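You operate a simulated robot arm through the tools that you are given. There is no shell and no other tool. Be economical: measure what you need, move in short steps, check, and stop when the job is done.

You are at the controls of a simulated robot arm. One attempt, no reset.

## Task
Stand the yellow cup in the niche and wipe the sticky ring off the ledge.
Fine: wet the green sponge in the water dish first and lay it back. Set down upright: yellow cup. What is to be rubbed or washed off counts as gone when no trace of it is left.

Only the result counts: the job must be done as asked and must still hold three seconds after the hand-in. Knocking over, shifting, dropping, spilling or breaking anything else fails it.

## Robot
A 6-joint arm with a two-finger parallel gripper, fixed in place. Base frame: the origin is at the foot of the arm, x ahead of it, y to its left, z up; the work surface is at about z = 0.92. Readings come in m, degrees, newtons and seconds.
With the tool pointing down near the work surface it reaches from about 0.24 to 0.66 m from the base axis. Its first joint turns from -66.0 to 66.0 degrees. Payload 2.9 kg.
Tool frame: the origin (TCP) lies between the finger pads and is the grasp point; the fingertips stand 0.03 m ahead of it; z points along the fingers, y is the line along which they close. Largest opening 0.11 m; finger width 0.02, thickness 0.01; the body of the gripper, 0.048 by 0.112 m, starts 0.055 m behind the TCP.
Orientation is that of the tool frame in the base frame, as a unit quaternion [x, y, z, w]. With the fingers straight down and closing along the base's y, the tool's x points along the base's -x, its y along +y and its z along -z.

## Interface
- The arm moves only by the tool step_arm. Its argument "rows" is a list of rows, each an object of numbers (a shift or turn left out is 0, a gripper value left out holds the last): "wx", "wy", "wz": the turn, a rotation vector about the base's x, y, z in units of 45 degrees (1.0 is 45 degrees); "x", "y", "z": the shift along the base's x, y, z in units of 200 mm (1.0 is 200 mm); "jaw": the gripper command, from -1 (fully open) to 1 (shut), values between in proportion. In form: [{"wx": .., "wy": .., "wz": .., "x": .., "y": .., "z": .., "jaw": ..}, ...]. A call has 1 to 8 rows; each row is the pose to reach, as a shift and turn from the pose commanded when the call began. A call with a number of a shift or a turn outside -1 to 1 is refused whole. Rows are played at 5 a second. More than 0.05 m and 8.6 degrees between two rows, or a gripper value outside its range, and nothing of the call is played. Where a pose cannot be reached the arm comes as near as it can. A force on the tool above 40 N (or 10 N above the force at the start of the call, whichever is more), or a blocked arm, ends the call early, and 0.2 s more pass. The fingers move at their own pace (about 0.108 m/s each) and stop on an object; they squeeze with about 34 N. The grip force told is the motor's: it shows also when the fingers shut on nothing. Time passes only in rows, and 0.2 s behind the last, so rows that repeat a pose let the fingers close. The reply holds the time, the measured pose of the TCP, the force on the tool along the base axes, the opening and the grip force, in the units named above and with some noise, with the torque about the TCP (base axes, N m) and any sound that the robot's microphone picked up.
- Cameras (640 x 400 px; columns grow to the right, rows downward): "scene" is fixed at [0.0875, 0.4478, 1.38]; the picture's right is [-0.61, -0.79, 0.00], its down [-0.49, 0.38, -0.78] and it looks along [0.62, -0.48, -0.62] (base axes); focal length 266 px, centre (320, 200). "wrist" rides on the gripper at [0.072, 0.017, -0.103] in the tool frame; the picture's right is [-0.23, 0.97, 0.00], its down [-0.76, -0.18, -0.62] and it looks along [-0.61, -0.14, 0.78] (tool axes); focal length 222 px, centre (320, 200). There is no depth. A picture from a camera that has moved, and an enlarged one, comes with that camera's place and axes in the base frame and with its lens.
- grab_frame(camera): a new picture of that camera. No time passes.
- zoom(camera, box): a new picture of the part [left, top, right, bottom] of that camera's present view, enlarged. No time passes.
- sign_off(): hands the job in; it is judged then, once.

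Go step by step. Nothing tells you positions but the pictures and the camera data: compare them with the known pose of the tool, close in by small moves and look again before you grip or let go. The budget is 120 turns and 76 pictures, counting those below and the enlarged ones. Unless the task says otherwise, let go and move clear before handing in, and close with one line.

The tools are called after ">>>" by a JSON object that holds its "method" and its "body". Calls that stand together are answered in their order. step_arm: Moves the arm, as the interface text tells. Its arguments: {"type":"object","properties":{"rows":{"type":"array","items":{"type":"object","properties":{"wx":{"type":"number"},"wy":{"type":"number"},"wz":{"type":"number"},"x":{"type":"number"},"y":{"type":"number"},"z":{"type":"number"},"jaw":{"type":"number"}}}}},"required":["rows"]} The other tools are called the same way: grab_frame (camera) takes a picture; zoom (camera, box) takes an enlarged picture of a part of a camera's view; sign_off () hands the job in.

At the start:

```text
t: 0.0
tool_pos: [0.3666, 0.0141, 1.1965]
orientation: [0.0, 1.0, 0.0, -0.001]
wrist_force: [0.2, 0.2, 0.6]
moment: [0.01, -0.03, -0.01]
finger_gap: 0.1097
grasp_force: 0.1
```

scene: 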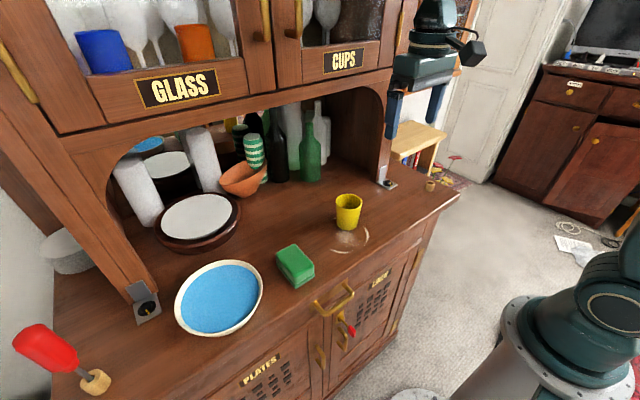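
wrist: 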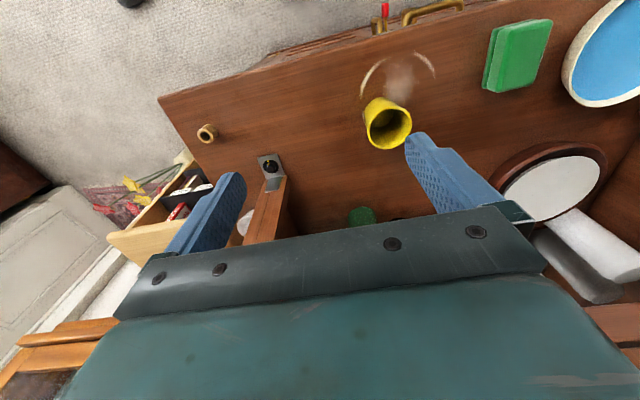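

The cup looks to be near (0.42, 0.11), the ring just in front of it, the sponge near (0.39, 0.28) and the dish near (0.43, 0.43). The niche front is at about x = 0.495. I'll take enlarged views first.

>>> {"method": "zoom", "body": {"camera": "scene", "box": [240, 160, 420, 300]}}

>>> {"method": "zoom", "body": {"camera": "wrist", "box": [330, 0, 640, 194]}}

>>> {"method": "zoom", "body": {"camera": "scene", "box": [100, 70, 420, 270]}}

```text
2.86 times, centred on (330, 230) of scene
camera zoom: at [0.0875, 0.4478, 1.38], right [-0.61, -0.79, 0.0], down [-0.49, 0.38, -0.78], along [0.62, -0.48, -0.62], focal length 760 px, centre (291, 114)
```

zoom: 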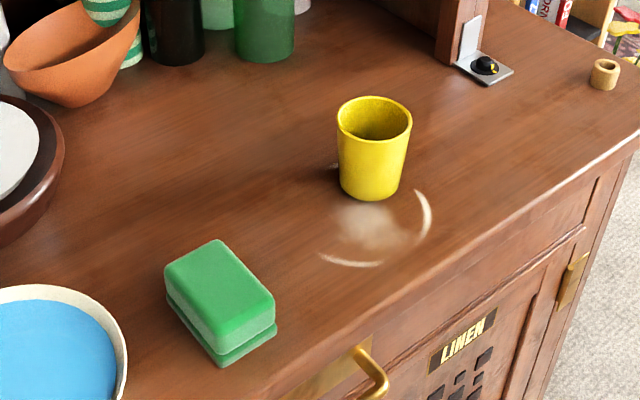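

```text
2.06 times, centred on (485, 97) of wrist
camera zoom: at [0.2931, 0.0319, 1.2983], right [0.23, 0.97, 0.0], down [0.76, -0.18, 0.62], along [0.61, -0.14, -0.78], focal length 458 px, centre (-20, 412)
```

zoom: 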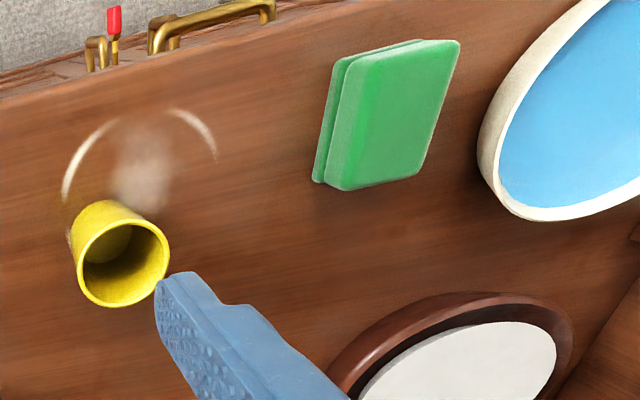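

```text
2.00 times, centred on (260, 170) of scene
camera zoom: at [0.0875, 0.4478, 1.38], right [-0.61, -0.79, 0.0], down [-0.49, 0.38, -0.78], along [0.62, -0.48, -0.62], focal length 532 px, centre (440, 260)
```

zoom: 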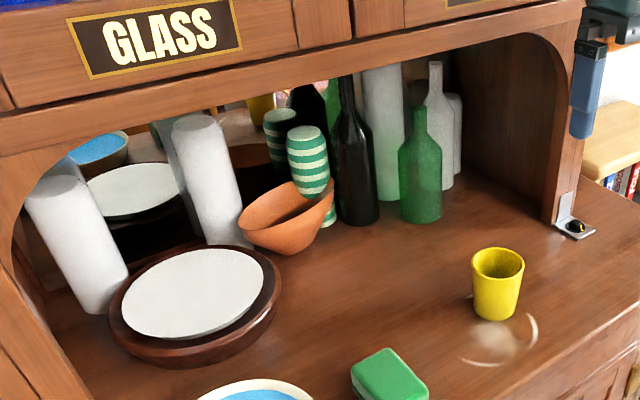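

The cup stands upright and empty, about 80 mm high, at (0.424, 0.101), and it overlaps the ring. I'll tilt the tool 45° forward so it fits under the arch, and go to a pre-grasp pose.

>>> {"method": "step_arm", "body": {"rows": [{"wy": -0.125, "x": -0.017, "y": 0.054, "z": -0.09, "jaw": -1}, {"wy": -0.25, "x": -0.034, "y": 0.109, "z": -0.18}, {"wy": -0.375, "x": -0.05, "y": 0.163, "z": -0.27}, {"wy": -0.5, "x": -0.067, "y": 0.217, "z": -0.36}, {"wy": -0.625, "x": -0.084, "y": 0.272, "z": -0.45}, {"wy": -0.75, "x": -0.1, "y": 0.326, "z": -0.54}, {"wy": -0.875, "x": -0.117, "y": 0.38, "z": -0.63}, {"wy": -1, "x": -0.133, "y": 0.435, "z": -0.72}]}}

>>> {"method": "grab_frame", "body": {"camera": "scene"}}

>>> {"method": "grab_frame", "body": {"camera": "wrist"}}

```text
t: 1.8
tool_pos: [0.3384, 0.102, 1.052]
orientation: [-0.001, 0.923, 0.001, 0.384]
wrist_force: [0.6, 0.2, -0.4]
moment: [0.01, -0.01, -0.04]
finger_gap: 0.1098
grasp_force: 0.0
```

```text
70 pictures are left
```

scene: 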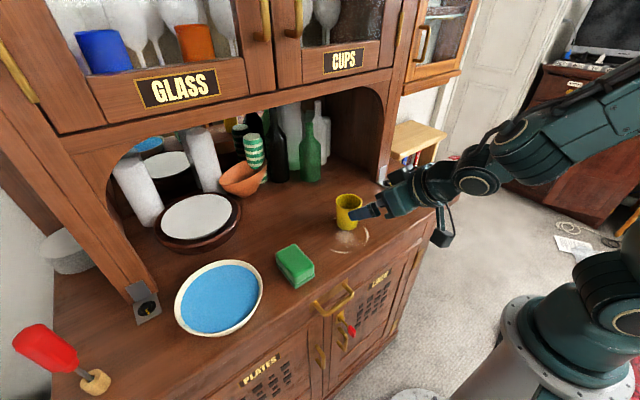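

```text
69 pictures are left
camera wrist: at [0.2136, 0.12, 1.0724], right [0.16, 0.97, 0.16], down [0.1, -0.18, 0.98], along [0.98, -0.14, -0.12], focal length 222 px, centre (320, 200)
```

wrist: 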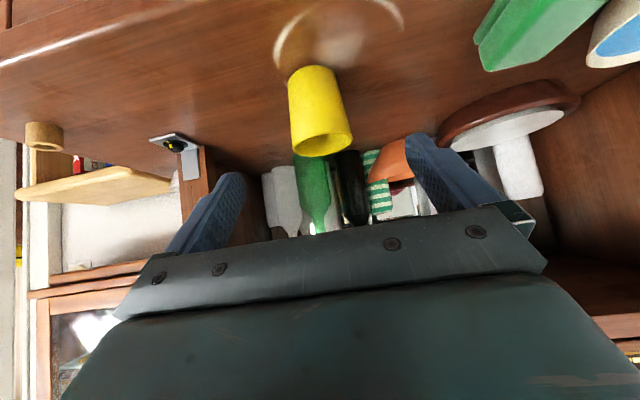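

The pose matches and the cup sits centred between the fingers. I'll advance along the tool axis and close.

>>> {"method": "step_arm", "body": {"rows": [{"x": 0.1, "y": 0.0, "z": -0.1}, {"x": 0.2, "z": -0.2}, {"x": 0.3, "z": -0.3}, {"x": 0.4, "z": -0.385}, {"x": 0.4, "z": -0.385}]}}

>>> {"method": "zoom", "body": {"camera": "scene", "box": [280, 160, 440, 260]}}

>>> {"method": "grab_frame", "body": {"camera": "wrist"}}

```text
t: 3.0
tool_pos: [0.4205, 0.1028, 0.9751]
orientation: [0.0, 0.924, -0.001, 0.383]
wrist_force: [-0.1, -0.5, 0.1]
moment: [0.04, -0.01, -0.02]
finger_gap: 0.1098
grasp_force: 0.0
```

```text
4.00 times, centred on (360, 210) of scene
camera zoom: at [0.0875, 0.4478, 1.38], right [-0.61, -0.79, 0.0], down [-0.49, 0.38, -0.78], along [0.62, -0.48, -0.62], focal length 1064 px, centre (160, 160)
```

zoom: 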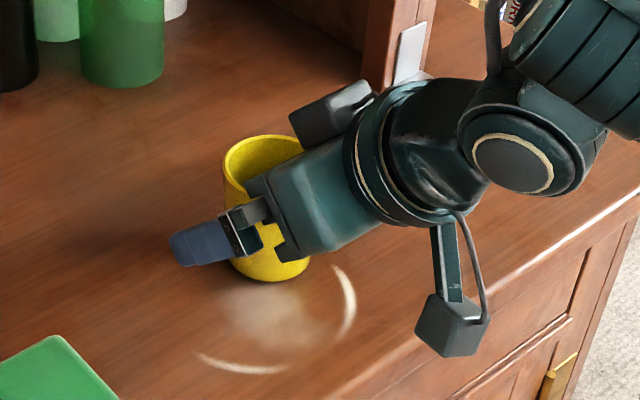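

```text
67 pictures are left
camera wrist: at [0.2946, 0.1195, 0.9955], right [0.16, 0.97, 0.16], down [0.1, -0.18, 0.98], along [0.98, -0.14, -0.12], focal length 222 px, centre (320, 200)
```

wrist: 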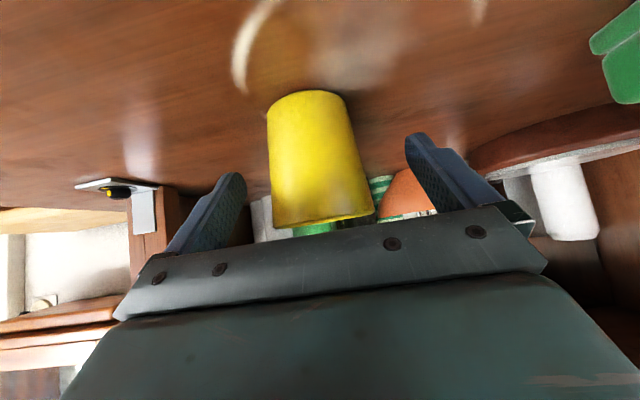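

The fingertips pass the cup's axis at mid-height. Closing now.

>>> {"method": "step_arm", "body": {"rows": [{"jaw": -0.2}, {"jaw": 0.1}, {"jaw": 0.5}, {"jaw": 0.5}, {"jaw": 0.5}]}}

>>> {"method": "grab_frame", "body": {"camera": "wrist"}}

```text
t: 4.2
tool_pos: [0.4186, 0.102, 0.9747]
orientation: [0.0, 0.924, 0.0, 0.383]
wrist_force: [-0.4, -0.9, 0.7]
moment: [0.02, -0.02, 0.01]
finger_gap: 0.0588
grasp_force: 34.1
```

```text
66 pictures are left
camera wrist: at [0.2944, 0.1195, 0.9957], right [0.16, 0.97, 0.16], down [0.1, -0.18, 0.98], along [0.98, -0.14, -0.12], focal length 222 px, centre (320, 200)
```

wrist: 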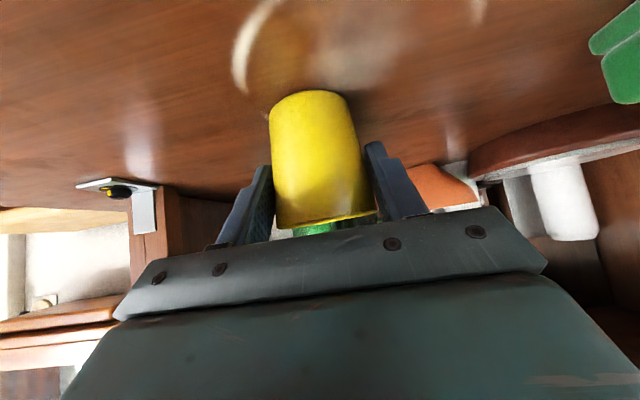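

The cup is held. I'll lift it 25 mm and carry it into the niche, to about (0.57, 0.15).

>>> {"method": "step_arm", "body": {"rows": [{"z": 0.06, "jaw": 0.5}, {"z": 0.14}, {"x": 0.1, "y": 0.06, "z": 0.14}, {"x": 0.25, "y": 0.12, "z": 0.14}, {"x": 0.4, "y": 0.18, "z": 0.14}, {"x": 0.5, "y": 0.24, "z": 0.14}, {"x": 0.5, "y": 0.24, "z": 0.14}]}}

>>> {"method": "grab_frame", "body": {"camera": "scene"}}

>>> {"method": "grab_frame", "body": {"camera": "wrist"}}

```text
t: 5.8
tool_pos: [0.52, 0.1497, 1.0016]
orientation: [0.0, 0.924, 0.0, 0.383]
wrist_force: [-0.1, 0.3, -0.2]
moment: [-0.05, 0.02, 0.02]
finger_gap: 0.059
grasp_force: 33.6
```

```text
65 pictures are left
```

scene: 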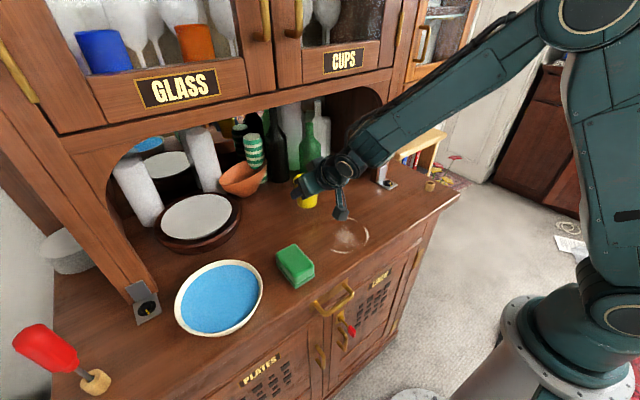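

```text
64 pictures are left
camera wrist: at [0.3952, 0.1675, 1.0225], right [0.16, 0.97, 0.16], down [0.1, -0.18, 0.98], along [0.98, -0.14, -0.12], focal length 222 px, centre (320, 200)
```

wrist: 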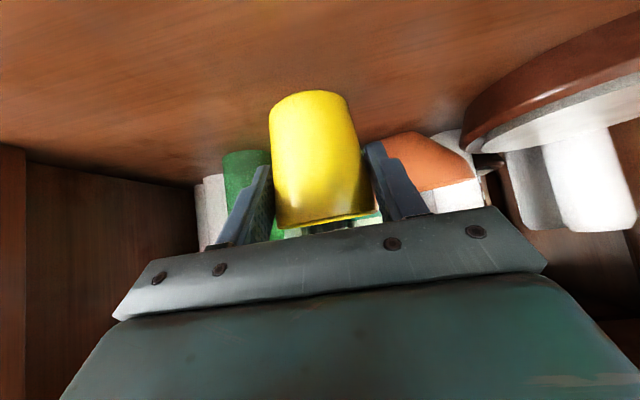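

Clear on all sides. I'll go 42 mm deeper and lower the cup to just above the surface.

>>> {"method": "step_arm", "body": {"rows": [{"x": 0.1, "jaw": 0.5}, {"x": 0.21}, {"x": 0.21, "z": -0.06}, {"x": 0.21, "z": -0.11}, {"x": 0.21, "z": -0.125}, {"x": 0.21, "z": -0.125}]}}

>>> {"method": "zoom", "body": {"camera": "scene", "box": [240, 130, 400, 230]}}

>>> {"method": "grab_frame", "body": {"camera": "wrist"}}

```text
t: 7.2
tool_pos: [0.5612, 0.1489, 0.9775]
orientation: [0.0, 0.924, 0.0, 0.382]
wrist_force: [0.4, 0.7, -0.8]
moment: [0.01, 0.04, 0.0]
finger_gap: 0.0589
grasp_force: 33.9
```

```text
4.00 times, centred on (320, 180) of scene
camera zoom: at [0.0875, 0.4478, 1.38], right [-0.61, -0.79, 0.0], down [-0.49, 0.38, -0.78], along [0.62, -0.48, -0.62], focal length 1064 px, centre (320, 280)
```

zoom: 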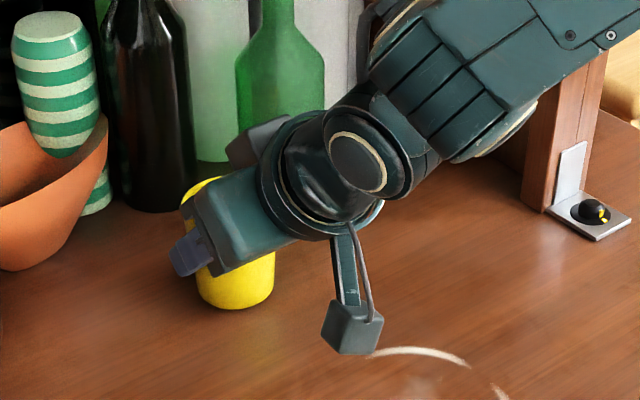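

```text
62 pictures are left
camera wrist: at [0.4363, 0.1664, 0.9981], right [0.16, 0.97, 0.16], down [0.1, -0.18, 0.98], along [0.98, -0.14, -0.12], focal length 222 px, centre (320, 200)
```

wrist: 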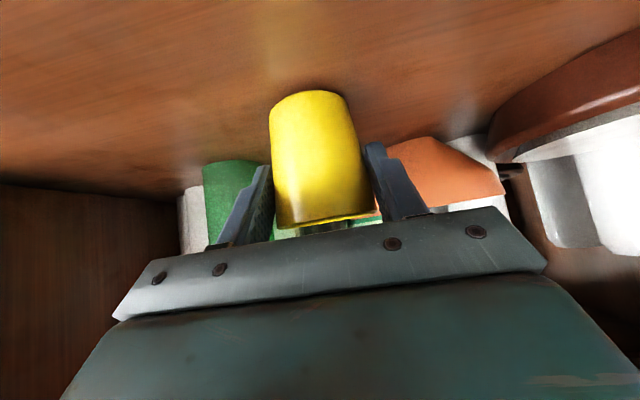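

The cup is 2–3 mm above the floor of the niche. I'll ease it down until contact.

>>> {"method": "step_arm", "body": {"rows": [{"z": -0.006, "jaw": 0.5}, {"z": -0.012}, {"z": -0.012}]}}

```text
t: 8.0
tool_pos: [0.5606, 0.1498, 0.9742]
orientation: [0.0, 0.924, 0.0, 0.383]
wrist_force: [0.2, -0.3, -1.4]
moment: [0.03, 0.01, 0.01]
finger_gap: 0.059
grasp_force: 34.4
```

>>> {"method": "step_arm", "body": {"rows": [{"z": -0.005, "jaw": 0.5}, {"z": -0.005}]}}

```text
t: 8.6
tool_pos: [0.5608, 0.1488, 0.9746]
orientation: [0.0, 0.924, 0.0, 0.383]
wrist_force: [-0.9, -0.4, 3.8]
moment: [0.1, 0.07, 0.04]
finger_gap: 0.0588
grasp_force: 33.6
```

Contact is felt at 3.8 N. I'll open the fingers and back out along the tool axis.

>>> {"method": "step_arm", "body": {"rows": [{"jaw": -0.3}, {"jaw": -0.6}, {"jaw": -0.7}, {"x": -0.1, "z": 0.1, "jaw": -0.7}, {"x": -0.2, "z": 0.2}, {"x": -0.35, "z": 0.3}, {"x": -0.5, "z": 0.4}, {"x": -0.7, "z": 0.5}]}}

>>> {"method": "grab_frame", "body": {"camera": "scene"}}

>>> {"method": "grab_frame", "body": {"camera": "wrist"}}

```text
t: 10.4
tool_pos: [0.4223, 0.1509, 1.0737]
orientation: [0.0, 0.924, 0.0, 0.383]
wrist_force: [-0.8, 0.7, -0.1]
moment: [0.01, 0.05, -0.03]
finger_gap: 0.0935
grasp_force: 0.0
```

```text
61 pictures are left
```

scene: 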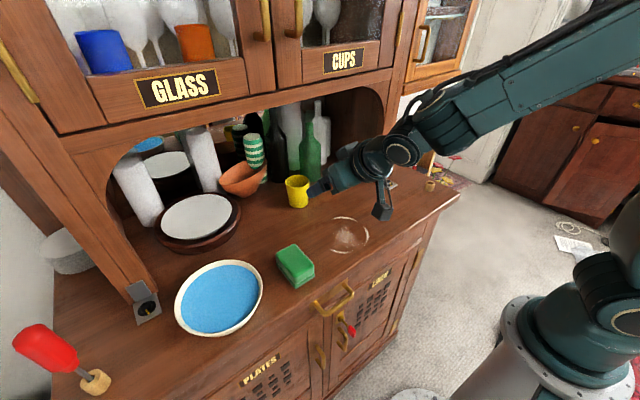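

```text
60 pictures are left
camera wrist: at [0.2975, 0.1681, 1.0951], right [0.16, 0.97, 0.16], down [0.1, -0.18, 0.98], along [0.98, -0.14, -0.12], focal length 222 px, centre (320, 200)
```

wrist: 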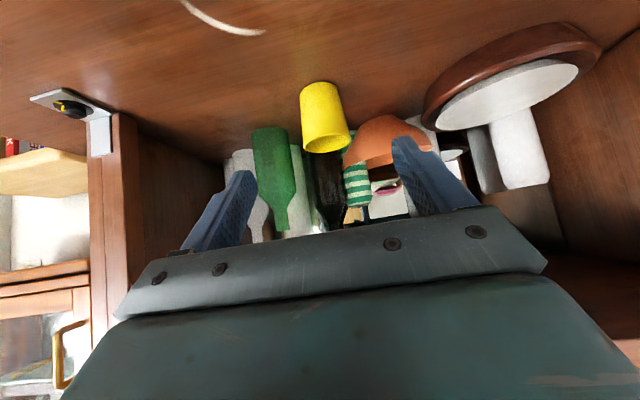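

The cup is upright in the niche. Next I'll bring the tool vertical above the sponge area.

>>> {"method": "step_arm", "body": {"rows": [{"wy": 0.125, "x": -0.05, "y": 0.06, "z": 0.05}, {"wy": 0.25, "x": -0.1, "y": 0.12, "z": 0.1}, {"wy": 0.375, "x": -0.15, "y": 0.18, "z": 0.15}, {"wy": 0.5, "x": -0.2, "y": 0.24, "z": 0.2}, {"wy": 0.625, "x": -0.22, "y": 0.3, "z": 0.22}, {"wy": 0.75, "x": -0.24, "y": 0.36, "z": 0.25}, {"wy": 0.875, "x": -0.26, "y": 0.42, "z": 0.28}, {"wy": 1, "x": -0.28, "y": 0.45, "z": 0.3, "jaw": -1}]}}

>>> {"method": "grab_frame", "body": {"camera": "wrist"}}

>>> {"method": "zoom", "body": {"camera": "scene", "box": [160, 200, 400, 350]}}

```text
t: 12.2
tool_pos: [0.3671, 0.2403, 1.1343]
orientation: [-0.001, 1.0, 0.001, 0.0]
wrist_force: [0.4, -0.9, -0.6]
moment: [-0.04, -0.01, -0.02]
finger_gap: 0.1101
grasp_force: 0.1
```

```text
59 pictures are left
camera wrist: at [0.2931, 0.2579, 1.2366], right [0.23, 0.97, 0.0], down [0.76, -0.18, 0.62], along [0.61, -0.14, -0.78], focal length 222 px, centre (320, 200)
```

wrist: 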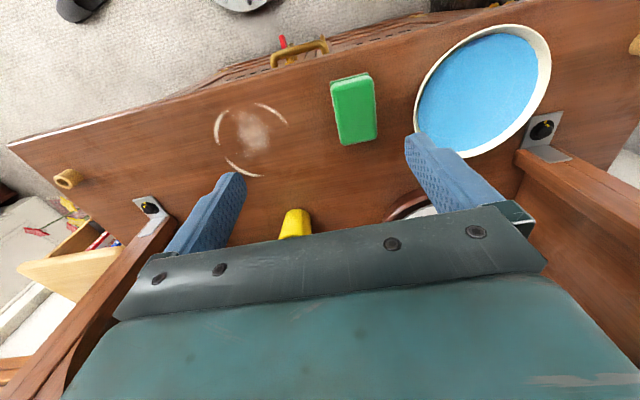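

```text
2.67 times, centred on (280, 275) of scene
camera zoom: at [0.0875, 0.4478, 1.38], right [-0.61, -0.79, 0.0], down [-0.49, 0.38, -0.78], along [0.62, -0.48, -0.62], focal length 710 px, centre (427, 0)
```

zoom: 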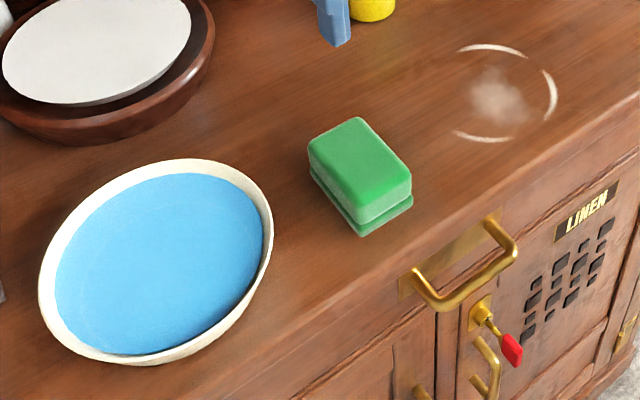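

>>> {"method": "zoom", "body": {"camera": "wrist", "box": [190, 50, 430, 200]}}

>>> {"method": "zoom", "body": {"camera": "scene", "box": [260, 210, 380, 300]}}

```text
2.67 times, centred on (310, 125) of wrist
camera zoom: at [0.2931, 0.2579, 1.2366], right [0.23, 0.97, 0.0], down [0.76, -0.18, 0.62], along [0.61, -0.14, -0.78], focal length 592 px, centre (347, 400)
```

zoom: 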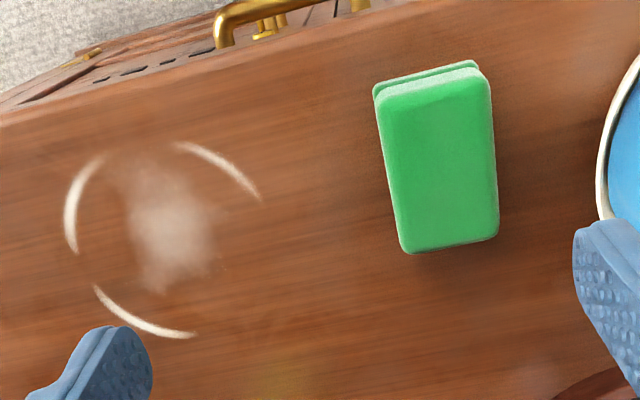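

```text
4.44 times, centred on (320, 255) of scene
camera zoom: at [0.0875, 0.4478, 1.38], right [-0.61, -0.79, 0.0], down [-0.49, 0.38, -0.78], along [0.62, -0.48, -0.62], focal length 1183 px, centre (320, -44)
```

zoom: 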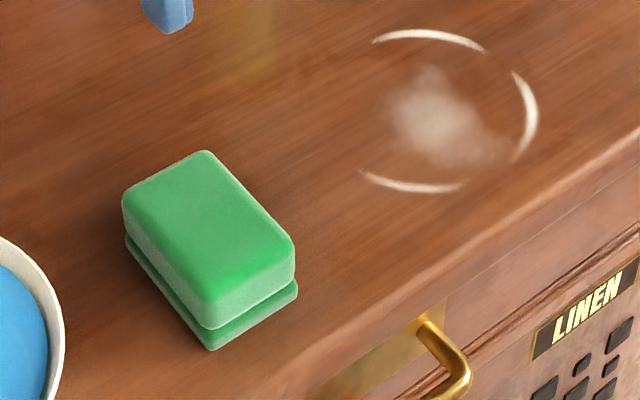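

The sponge is axis-aligned, centred near (0.390, 0.279), about 72×47 mm and 37 mm high. The ring is centred near (0.410, 0.131) with a radius of about 58 mm. I'll descend over the sponge.

>>> {"method": "step_arm", "body": {"rows": [{"x": 0.04, "y": 0.06, "z": -0.13, "jaw": -0.5}, {"x": 0.08, "y": 0.13, "z": -0.26}, {"x": 0.115, "y": 0.19, "z": -0.4}, {"x": 0.115, "y": 0.19, "z": -0.55}, {"x": 0.115, "y": 0.19, "z": -0.55}]}}

>>> {"method": "grab_frame", "body": {"camera": "wrist"}}

>>> {"method": "zoom", "body": {"camera": "scene", "box": [220, 200, 380, 300]}}

```text
t: 13.4
tool_pos: [0.3888, 0.2763, 1.023]
orientation: [0.0, 1.0, 0.0, -0.001]
wrist_force: [0.7, 0.1, 0.2]
moment: [-0.03, 0.0, 0.0]
finger_gap: 0.0822
grasp_force: 0.0
```

```text
55 pictures are left
camera wrist: at [0.3157, 0.294, 1.1262], right [0.23, 0.97, 0.0], down [0.76, -0.18, 0.62], along [0.61, -0.14, -0.78], focal length 222 px, centre (320, 200)
```

wrist: 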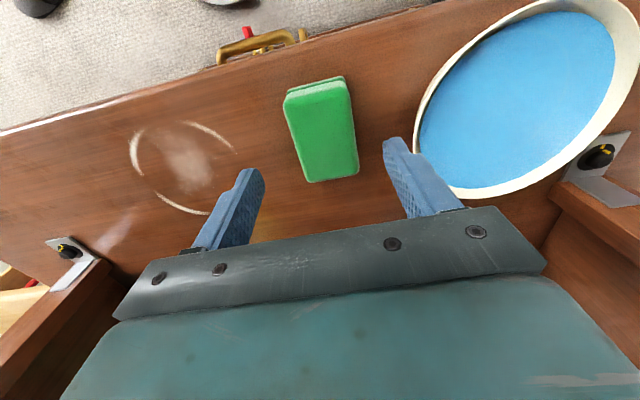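

```text
4.00 times, centred on (300, 250) of scene
camera zoom: at [0.0875, 0.4478, 1.38], right [-0.61, -0.79, 0.0], down [-0.49, 0.38, -0.78], along [0.62, -0.48, -0.62], focal length 1064 px, centre (400, 0)
```

zoom: 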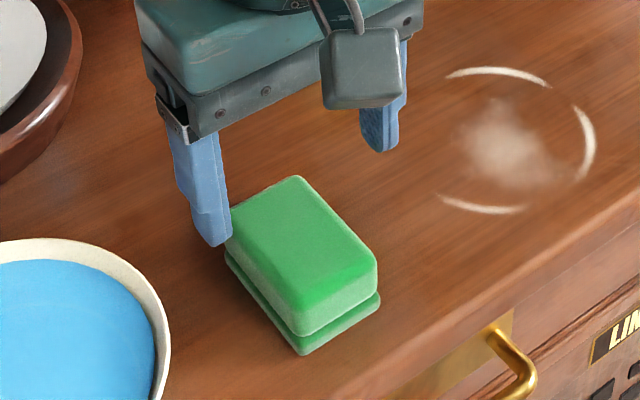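

>>> {"method": "step_arm", "body": {"rows": [{"x": -0.01, "y": 0.015, "z": -0.1}, {"x": -0.01, "y": 0.015, "z": -0.2}, {"x": -0.01, "y": 0.015, "z": -0.28}, {"x": -0.01, "y": 0.015, "z": -0.28}]}}

>>> {"method": "zoom", "body": {"camera": "scene", "box": [220, 200, 380, 300]}}

>>> {"method": "grab_frame", "body": {"camera": "wrist"}}

```text
t: 14.4
tool_pos: [0.3859, 0.2806, 0.9681]
orientation: [0.0, 1.0, 0.0, 0.0]
wrist_force: [0.3, 0.5, 0.5]
moment: [0.0, -0.02, -0.01]
finger_gap: 0.0828
grasp_force: 0.0
```

```text
4.00 times, centred on (300, 250) of scene
camera zoom: at [0.0875, 0.4478, 1.38], right [-0.61, -0.79, 0.0], down [-0.49, 0.38, -0.78], along [0.62, -0.48, -0.62], focal length 1064 px, centre (400, 0)
```

zoom: 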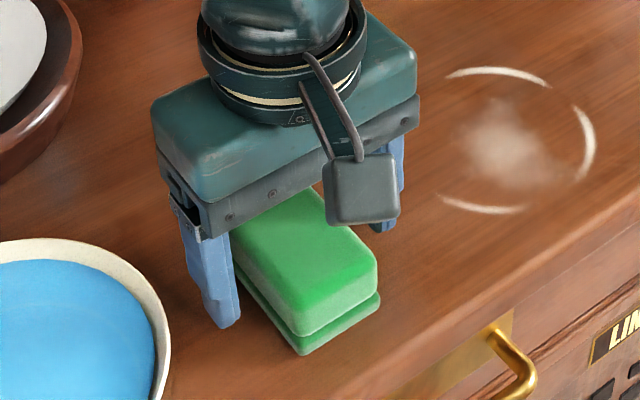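

```text
52 pictures are left
camera wrist: at [0.3132, 0.2975, 1.0703], right [0.23, 0.97, 0.0], down [0.76, -0.18, 0.62], along [0.61, -0.14, -0.78], focal length 222 px, centre (320, 200)
```

wrist: 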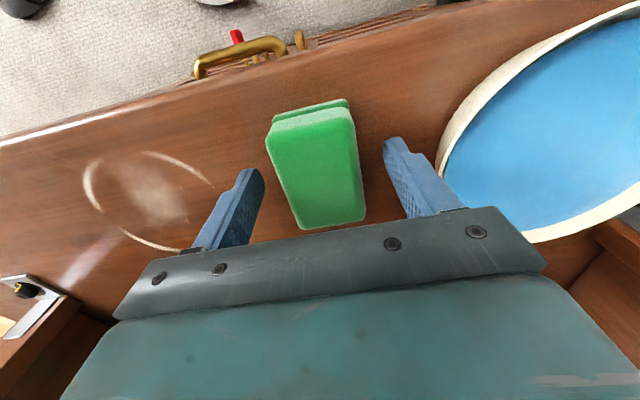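

>>> {"method": "step_arm", "body": {"rows": [{"z": -0.025}, {"z": -0.025, "y": 0.01, "jaw": 0}, {"z": -0.025, "y": 0.01, "jaw": 0.5}, {"z": -0.025, "y": 0.01, "jaw": 0.5}, {"z": -0.025, "y": 0.01, "jaw": 0.5}]}}

>>> {"method": "grab_frame", "body": {"camera": "wrist"}}

```text
t: 15.6
tool_pos: [0.3858, 0.2814, 0.9631]
orientation: [-0.001, 1.0, 0.0, 0.0]
wrist_force: [0.0, -0.3, 0.6]
moment: [-0.02, -0.04, -0.02]
finger_gap: 0.0488
grasp_force: 34.2
```

```text
51 pictures are left
camera wrist: at [0.313, 0.3, 1.0657], right [0.23, 0.97, 0.0], down [0.76, -0.18, 0.62], along [0.61, -0.14, -0.78], focal length 222 px, centre (320, 200)
```

wrist: 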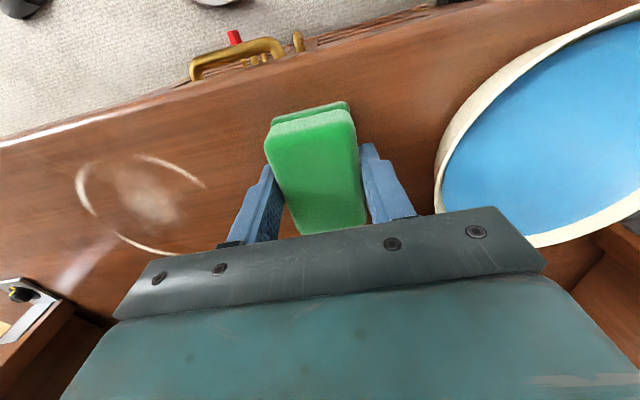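

The sponge is gripped, and its rest pose is TCP (0.386, 0.282, 0.963). The dish centre comes out at about (0.403, 0.428) with the rim near z = 0.95. I'll lift and carry the sponge over.

>>> {"method": "step_arm", "body": {"rows": [{"z": 0.15, "jaw": 0.5}, {"z": 0.36}, {"x": 0.02, "y": 0.2, "z": 0.4}, {"x": 0.04, "y": 0.4, "z": 0.4}, {"x": 0.07, "y": 0.58, "z": 0.4}, {"x": 0.085, "y": 0.73, "z": 0.4}, {"x": 0.085, "y": 0.73, "z": 0.4}]}}

>>> {"method": "grab_frame", "body": {"camera": "wrist"}}

>>> {"method": "zoom", "body": {"camera": "scene", "box": [120, 180, 360, 350]}}

```text
t: 17.2
tool_pos: [0.4029, 0.4284, 1.0449]
orientation: [0.0, 1.0, -0.001, 0.0]
wrist_force: [0.3, -0.1, -0.2]
moment: [0.0, 0.03, 0.02]
finger_gap: 0.0493
grasp_force: 34.2
```

```text
50 pictures are left
camera wrist: at [0.3297, 0.446, 1.1481], right [0.23, 0.97, 0.0], down [0.76, -0.18, 0.62], along [0.61, -0.14, -0.78], focal length 222 px, centre (320, 200)
```

wrist: 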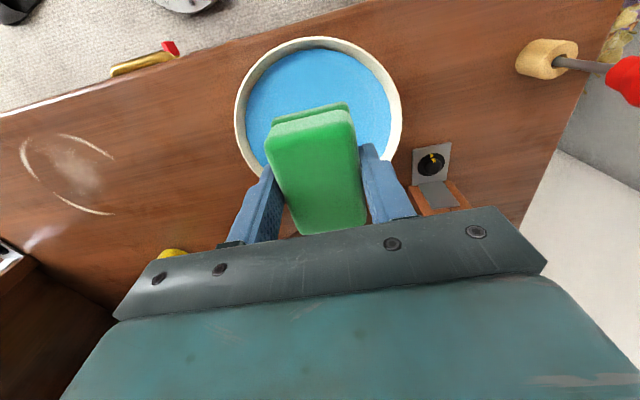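

```text
2.35 times, centred on (240, 265) of scene
camera zoom: at [0.0875, 0.4479, 1.38], right [-0.61, -0.79, 0.0], down [-0.49, 0.38, -0.78], along [0.62, -0.48, -0.62], focal length 626 px, centre (508, 47)
```

zoom: 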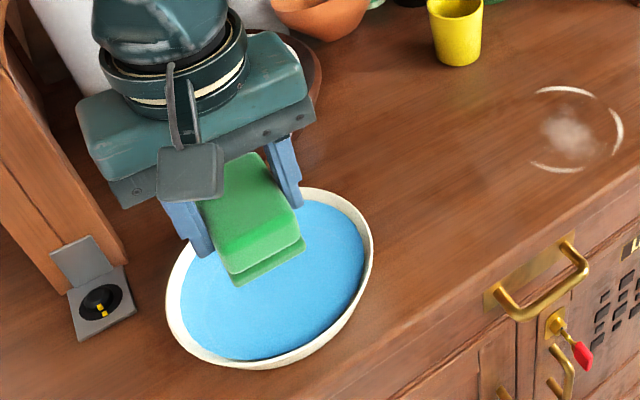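

The sponge is centred over the dish. Lowering it into the water.

>>> {"method": "step_arm", "body": {"rows": [{"z": -0.1, "jaw": 0.5}, {"z": -0.2}, {"z": -0.28}, {"z": -0.32}, {"z": -0.32}]}}

>>> {"method": "zoom", "body": {"camera": "scene", "box": [120, 200, 320, 350]}}

```text
t: 18.4
tool_pos: [0.4039, 0.4275, 0.9796]
orientation: [-0.001, 1.0, 0.0, -0.001]
wrist_force: [-0.5, -0.5, -1.1]
moment: [-0.01, 0.02, -0.01]
finger_gap: 0.0492
grasp_force: 33.8
```

```text
2.67 times, centred on (220, 275) of scene
camera zoom: at [0.0875, 0.4478, 1.38], right [-0.61, -0.79, 0.0], down [-0.49, 0.38, -0.78], along [0.62, -0.48, -0.62], focal length 710 px, centre (587, 0)
```

zoom: 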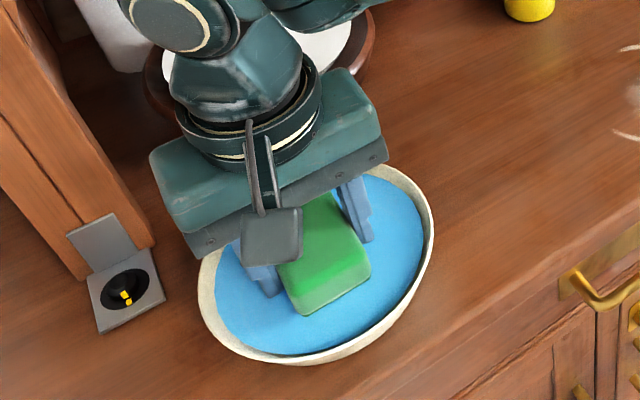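

The lower part is under water. I'll push a few millimetres deeper, hold, then lift and look.

>>> {"method": "step_arm", "body": {"rows": [{"z": -0.015, "jaw": 0.5}, {"z": -0.025}, {"z": -0.025}, {"z": -0.025}, {"z": -0.025}, {"z": -0.025}]}}

>>> {"method": "step_arm", "body": {"rows": [{"z": 0.05, "jaw": 0.5}, {"z": 0.1}, {"z": 0.2}, {"z": 0.3}, {"z": 0.35}, {"z": 0.35}, {"z": 0.35}, {"z": 0.35}]}}

>>> {"method": "zoom", "body": {"camera": "scene", "box": [120, 180, 360, 350]}}

```text
t: 19.8
tool_pos: [0.4046, 0.4289, 0.9735]
orientation: [0.0, 1.0, 0.0, 0.0]
wrist_force: [-0.3, 0.2, 0.0]
moment: [-0.01, 0.01, 0.0]
finger_gap: 0.0491
grasp_force: 34.1
```

```text
t: 21.6
tool_pos: [0.4036, 0.428, 1.0451]
orientation: [-0.001, 1.0, 0.0, 0.0]
wrist_force: [0.5, -0.3, -1.5]
moment: [0.01, 0.01, 0.03]
finger_gap: 0.0494
grasp_force: 33.9
```

```text
2.35 times, centred on (240, 265) of scene
camera zoom: at [0.0875, 0.4478, 1.38], right [-0.61, -0.79, 0.0], down [-0.49, 0.38, -0.78], along [0.62, -0.48, -0.62], focal length 626 px, centre (508, 47)
```

zoom: 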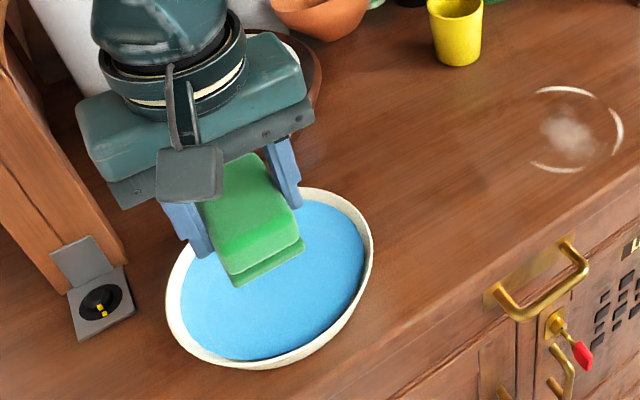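

The sponge's lower layer has darkened and the load went up by about 1.3 N, so it is wet. I'll carry it to the ring area.

>>> {"method": "step_arm", "body": {"rows": [{"y": -0.2, "jaw": 0.5}, {"y": -0.4}, {"y": -0.6}, {"y": -0.8}, {"y": -1.0}]}}

>>> {"method": "step_arm", "body": {"rows": [{"x": -0.03, "y": -0.2, "jaw": 0.5}, {"x": -0.06, "y": -0.35}, {"x": -0.1, "y": -0.44, "z": -0.1}, {"x": -0.12, "y": -0.48, "z": -0.25}, {"x": -0.12, "y": -0.48, "z": -0.36}, {"x": -0.12, "y": -0.48, "z": -0.39}, {"x": -0.12, "y": -0.48, "z": -0.405}, {"x": -0.12, "y": -0.48, "z": -0.41}]}}

>>> {"method": "grab_frame", "body": {"camera": "wrist"}}

>>> {"method": "zoom", "body": {"camera": "scene", "box": [260, 160, 440, 280]}}

```text
t: 22.8
tool_pos: [0.4023, 0.2276, 1.0428]
orientation: [0.0, 1.0, 0.0, -0.001]
wrist_force: [-0.6, -0.2, -1.0]
moment: [-0.03, 0.01, 0.0]
finger_gap: 0.0494
grasp_force: 33.9
```

```text
t: 24.6
tool_pos: [0.3795, 0.1322, 0.9639]
orientation: [0.0, 1.0, 0.0, 0.0]
wrist_force: [-4.9, -3.5, 16.8]
moment: [-0.14, 0.23, 0.06]
finger_gap: 0.0493
grasp_force: 33.8
```

```text
46 pictures are left
camera wrist: at [0.3066, 0.1497, 1.0655], right [0.23, 0.97, 0.0], down [0.76, -0.18, 0.62], along [0.61, -0.14, -0.78], focal length 222 px, centre (320, 200)
```

wrist: 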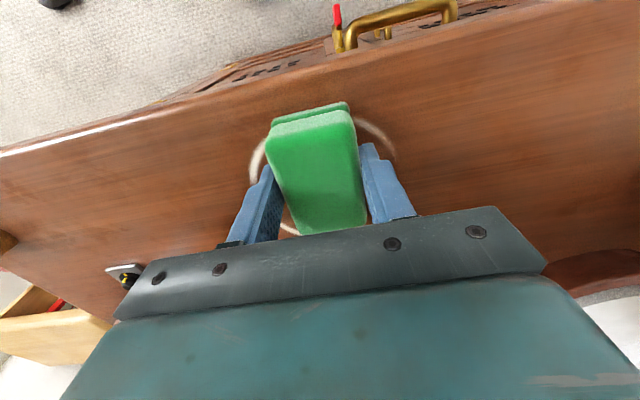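

```text
3.33 times, centred on (350, 220) of scene
camera zoom: at [0.0871, 0.4477, 1.38], right [-0.61, -0.79, 0.0], down [-0.49, 0.38, -0.78], along [0.62, -0.48, -0.62], focal length 887 px, centre (220, 133)
```

zoom: 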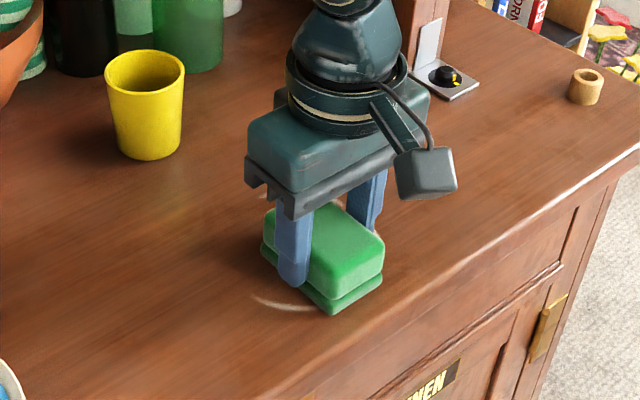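

Contact is about 17 N. I'll sweep along y on the front line.

>>> {"method": "step_arm", "body": {"rows": [{"y": 0.1, "jaw": 0.5}, {"y": 0.2}, {"y": 0.3}, {"y": 0.15}, {"y": 0}, {"y": -0.15}, {"y": -0.25}, {"y": -0.32}]}}

>>> {"method": "zoom", "body": {"camera": "scene", "box": [260, 160, 440, 280]}}

```text
t: 26.4
tool_pos: [0.3803, 0.068, 0.9628]
orientation: [-0.001, 1.0, -0.001, 0.001]
wrist_force: [1.1, 11.9, 22.4]
moment: [0.57, -0.46, 0.13]
finger_gap: 0.0494
grasp_force: 33.8
```

```text
3.33 times, centred on (350, 220) of scene
camera zoom: at [0.0872, 0.4481, 1.3799], right [-0.61, -0.79, 0.0], down [-0.49, 0.38, -0.78], along [0.62, -0.48, -0.62], focal length 887 px, centre (220, 133)
```

zoom: 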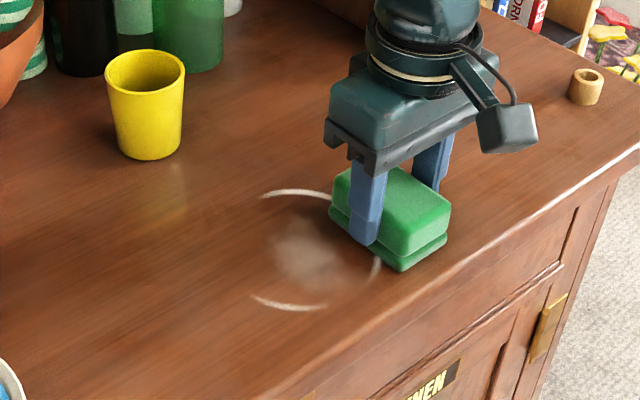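

It is fading, so it needs several strokes. I'll continue with repeated passes.

>>> {"method": "step_arm", "body": {"rows": [{"y": 0.16, "jaw": 0.5}, {"y": 0.32}, {"y": 0.48}, {"y": 0.64}, {"y": 0.48}, {"y": 0.32}, {"y": 0.16}, {"y": 0}]}}

>>> {"method": "step_arm", "body": {"rows": [{"x": 0.08, "y": 0.0, "jaw": 0.5}, {"x": 0.15, "y": 0.1}, {"x": 0.15, "y": 0.25}, {"x": 0.15, "y": 0.4}, {"x": 0.15, "y": 0.52}, {"x": 0.15, "y": 0.64}]}}

>>> {"method": "step_arm", "body": {"rows": [{"x": 0.08, "jaw": 0.5}, {"x": 0.15, "y": 0}, {"x": 0.15, "y": -0.15}, {"x": 0.15, "y": -0.3}, {"x": 0.15, "y": -0.45}, {"x": 0.15, "y": -0.55}, {"x": 0.15, "y": -0.64}]}}

>>> {"method": "zoom", "body": {"camera": "scene", "box": [260, 160, 440, 280]}}

```text
t: 28.2
tool_pos: [0.3788, 0.0693, 0.9636]
orientation: [-0.001, 1.0, 0.0, 0.0]
wrist_force: [0.6, 6.9, 12.6]
moment: [0.21, -0.08, -0.08]
finger_gap: 0.0492
grasp_force: 35.0
```

```text
t: 29.6
tool_pos: [0.4111, 0.1948, 0.9619]
orientation: [0.001, 1.0, 0.001, 0.0]
wrist_force: [0.7, -5.3, 9.7]
moment: [-0.14, -0.18, -0.09]
finger_gap: 0.0497
grasp_force: 33.7
```

```text
t: 31.2
tool_pos: [0.4399, 0.068, 0.963]
orientation: [0.0, 1.0, 0.0, 0.0]
wrist_force: [0.5, 5.1, 12.1]
moment: [0.22, -0.04, -0.01]
finger_gap: 0.0493
grasp_force: 34.1
```

```text
3.33 times, centred on (350, 220) of scene
camera zoom: at [0.0873, 0.448, 1.3799], right [-0.61, -0.79, 0.0], down [-0.49, 0.38, -0.78], along [0.62, -0.48, -0.62], focal length 887 px, centre (220, 133)
```

zoom: 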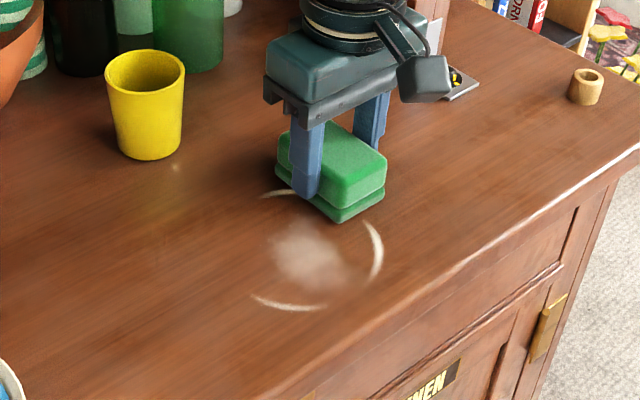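

The marks are still visible. I'll lift clear and compare closely.

>>> {"method": "step_arm", "body": {"rows": [{"z": 0.15, "jaw": 0.5}, {"z": 0.3, "y": -0.2}, {"z": 0.4, "y": -0.4}, {"z": 0.4, "y": -0.5}]}}

>>> {"method": "zoom", "body": {"camera": "scene", "box": [260, 210, 380, 300]}}

>>> {"method": "zoom", "body": {"camera": "scene", "box": [320, 130, 440, 220]}}

```text
t: 32.2
tool_pos: [0.4377, -0.0324, 1.0454]
orientation: [0.0, 1.0, 0.0, 0.0]
wrist_force: [0.9, -0.2, -1.0]
moment: [0.03, 0.0, -0.02]
finger_gap: 0.0489
grasp_force: 34.3
```

```text
4.44 times, centred on (320, 255) of scene
camera zoom: at [0.0875, 0.4478, 1.38], right [-0.61, -0.79, 0.0], down [-0.49, 0.38, -0.78], along [0.62, -0.48, -0.62], focal length 1183 px, centre (320, -44)
```

zoom: 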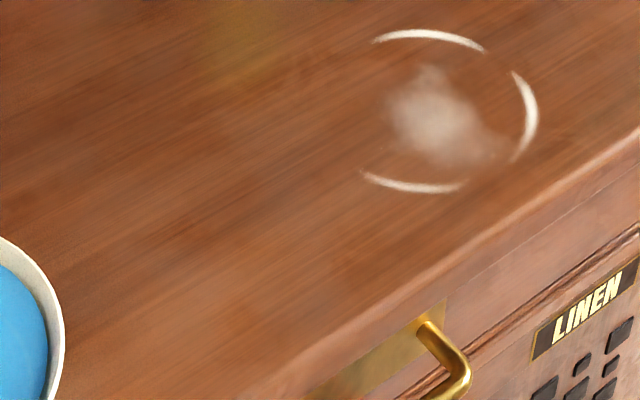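

```text
4.44 times, centred on (380, 175) of scene
camera zoom: at [0.0875, 0.4478, 1.38], right [-0.61, -0.79, 0.0], down [-0.49, 0.38, -0.78], along [0.62, -0.48, -0.62], focal length 1183 px, centre (53, 311)
```

zoom: 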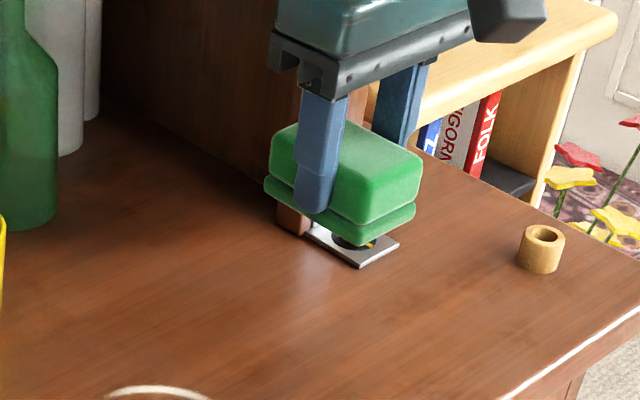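

There's no effect yet. I'll test a slower stroke over the rear arc, using modest pressure.

>>> {"method": "step_arm", "body": {"rows": [{"y": 0.2, "jaw": 0.5}, {"y": 0.4}, {"y": 0.6, "z": -0.1}, {"y": 0.65, "z": -0.25}, {"y": 0.65, "z": -0.36}, {"y": 0.65, "z": -0.395}, {"y": 0.65, "z": -0.41}, {"y": 0.65, "z": -0.41}]}}

>>> {"method": "step_arm", "body": {"rows": [{"y": -0.05, "jaw": 0.5}, {"y": -0.1}, {"y": -0.15}, {"y": -0.2}, {"y": -0.15}, {"y": -0.1}, {"y": -0.05}, {"y": 0.0}]}}

>>> {"method": "step_arm", "body": {"rows": [{"y": 0.05, "jaw": 0.5}, {"y": 0.1}, {"y": 0.15}, {"y": 0.2}, {"y": 0.25}, {"y": 0.3}, {"y": 0.35}, {"y": 0.4}]}}

>>> {"method": "zoom", "body": {"camera": "scene", "box": [260, 180, 400, 285]}}

```text
t: 34.0
tool_pos: [0.4386, 0.0978, 0.9632]
orientation: [0.0, 1.0, -0.001, 0.001]
wrist_force: [-8.6, -3.3, 26.2]
moment: [-0.16, 0.47, -0.04]
finger_gap: 0.0493
grasp_force: 34.0
```

```text
t: 34.8
tool_pos: [0.4422, 0.0716, 0.963]
orientation: [-0.002, 1.0, 0.003, 0.003]
wrist_force: [-0.7, -0.2, 3.5]
moment: [-0.13, 0.22, -0.02]
finger_gap: 0.0495
grasp_force: 34.2
stopped in row 4: the force on the tool passed its limit at 41 N (the readings are from after the stop); the commanded pose is now the measured one
```

```text
t: 36.6
tool_pos: [0.441, 0.1524, 0.9614]
orientation: [-0.002, 1.0, 0.002, 0.002]
wrist_force: [0.0, -1.5, 1.7]
moment: [-0.15, -0.03, -0.01]
finger_gap: 0.0491
grasp_force: 33.7
```

```text
3.81 times, centred on (330, 232) of scene
camera zoom: at [0.0874, 0.4478, 1.38], right [-0.61, -0.79, 0.0], down [-0.49, 0.38, -0.78], along [0.62, -0.48, -0.62], focal length 1014 px, centre (282, 76)
```

zoom: 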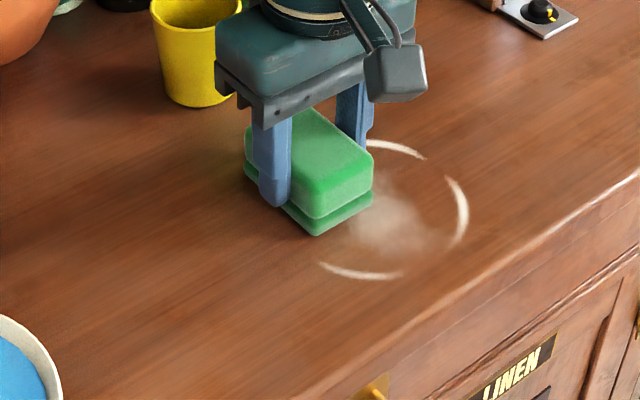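

Still no effect, so I suspect the sponge isn't properly wet. I'll lift it, inspect it, and dip it deeper and longer.

>>> {"method": "step_arm", "body": {"rows": [{"z": 0.15, "jaw": 0.5}, {"z": 0.3}, {"z": 0.42, "y": 0.1}, {"z": 0.42, "y": 0.3, "x": -0.05}, {"z": 0.42, "y": 0.5, "x": -0.1}, {"z": 0.42, "y": 0.7, "x": -0.15}, {"z": 0.42, "y": 0.85, "x": -0.18}, {"z": 0.42, "y": 1.0, "x": -0.18}]}}

>>> {"method": "step_arm", "body": {"rows": [{"y": 0.2, "jaw": 0.5}, {"y": 0.38}, {"y": 0.38}]}}

>>> {"method": "zoom", "body": {"camera": "scene", "box": [170, 220, 270, 310]}}

```text
t: 38.4
tool_pos: [0.4054, 0.3503, 1.0467]
orientation: [-0.001, 1.0, 0.002, 0.004]
wrist_force: [0.5, 1.3, 0.1]
moment: [-0.02, 0.04, 0.02]
finger_gap: 0.0496
grasp_force: 33.7
```

```text
t: 39.2
tool_pos: [0.4055, 0.4275, 1.0459]
orientation: [-0.001, 1.0, 0.001, 0.003]
wrist_force: [-1.1, 1.0, -0.6]
moment: [0.02, 0.01, -0.02]
finger_gap: 0.0493
grasp_force: 34.1
```

```text
4.44 times, centred on (220, 265) of scene
camera zoom: at [0.0874, 0.4479, 1.38], right [-0.61, -0.79, 0.0], down [-0.49, 0.38, -0.78], along [0.62, -0.48, -0.62], focal length 1183 px, centre (764, -89)
```

zoom: 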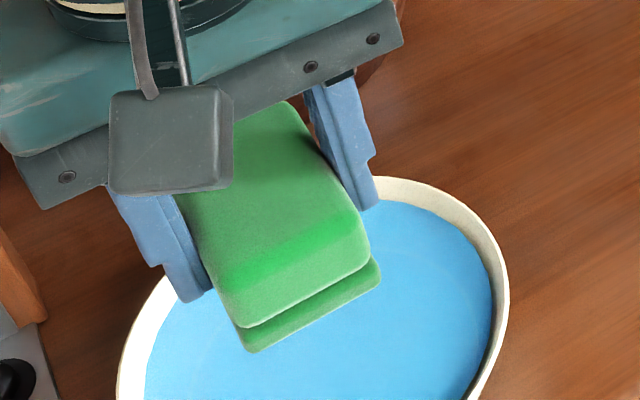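

>>> {"method": "step_arm", "body": {"rows": [{"z": -0.12, "jaw": 0.5}, {"z": -0.25}, {"z": -0.33}, {"z": -0.37}, {"z": -0.385}, {"z": -0.395}, {"z": -0.395}]}}

>>> {"method": "zoom", "body": {"camera": "scene", "box": [170, 220, 270, 310]}}

>>> {"method": "zoom", "body": {"camera": "wrist", "box": [200, 50, 440, 240]}}

```text
t: 40.8
tool_pos: [0.4046, 0.4287, 0.9679]
orientation: [-0.001, 1.0, 0.002, 0.003]
wrist_force: [-1.5, -0.4, 5.7]
moment: [-0.19, 0.13, -0.04]
finger_gap: 0.0495
grasp_force: 34.3
```

```text
4.44 times, centred on (220, 265) of scene
camera zoom: at [0.0874, 0.4477, 1.38], right [-0.61, -0.79, 0.0], down [-0.49, 0.38, -0.78], along [0.62, -0.48, -0.62], focal length 1183 px, centre (764, -89)
```

zoom: 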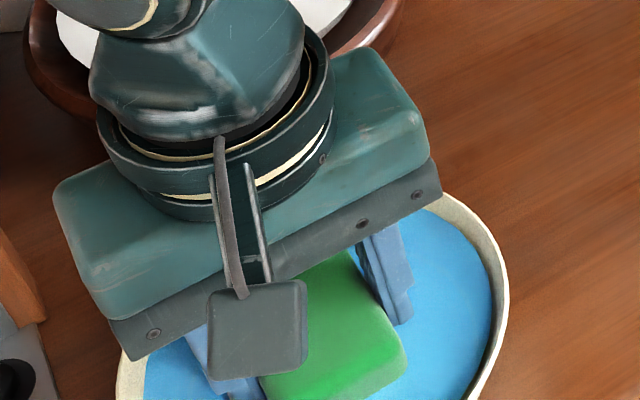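

```text
2.11 times, centred on (320, 145) of wrist
camera zoom: at [0.3311, 0.4444, 1.0695], right [0.22, 0.97, 0.01], down [0.76, -0.18, 0.63], along [0.61, -0.14, -0.78], focal length 468 px, centre (320, 316)
```

zoom: 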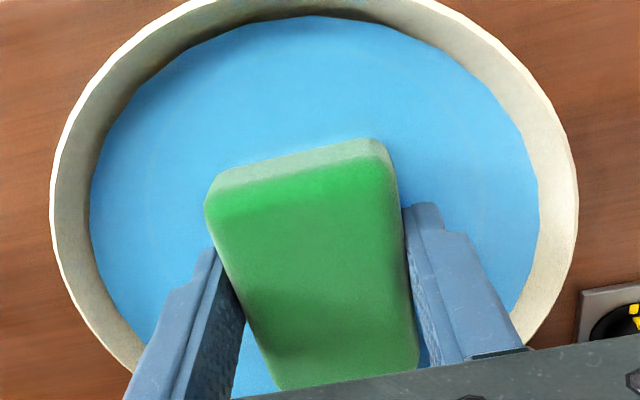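

The sponge now rests on the dish floor at 5.7 N and is half submerged. I'll hold to soak, then lift.

>>> {"method": "step_arm", "body": {"rows": [{"z": 0.005, "jaw": 0.5}, {"z": 0.005}, {"z": 0.005}, {"z": 0.005}, {"z": 0.005}, {"z": 0.005}, {"z": 0.005}, {"z": 0.005}]}}

>>> {"method": "step_arm", "body": {"rows": [{"z": 0.05, "jaw": 0.5}, {"z": 0.15}, {"z": 0.3}, {"z": 0.4}, {"z": 0.4}, {"z": 0.4}]}}

>>> {"method": "zoom", "body": {"camera": "scene", "box": [170, 220, 270, 310]}}

```text
t: 42.6
tool_pos: [0.4052, 0.4269, 0.9672]
orientation: [-0.002, 1.0, 0.001, 0.004]
wrist_force: [0.3, -0.9, -0.8]
moment: [0.0, -0.02, 0.02]
finger_gap: 0.0492
grasp_force: 34.5
```

```text
t: 44.0
tool_pos: [0.405, 0.4261, 1.0482]
orientation: [-0.002, 1.0, 0.002, 0.003]
wrist_force: [-0.4, -0.7, -0.8]
moment: [-0.01, -0.03, 0.01]
finger_gap: 0.0492
grasp_force: 34.1
```

```text
4.44 times, centred on (220, 265) of scene
camera zoom: at [0.0875, 0.4478, 1.38], right [-0.61, -0.79, 0.0], down [-0.49, 0.38, -0.78], along [0.62, -0.48, -0.62], focal length 1183 px, centre (764, -89)
```

zoom: 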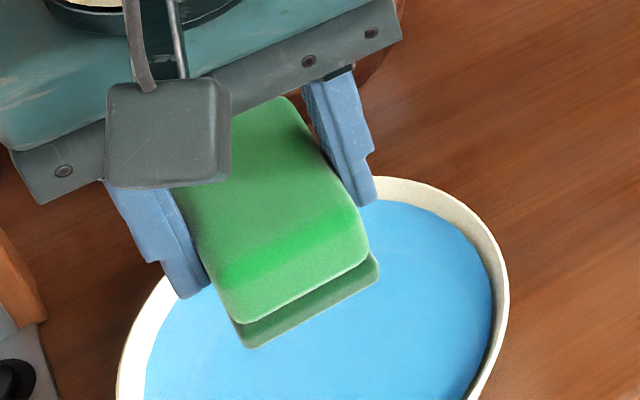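

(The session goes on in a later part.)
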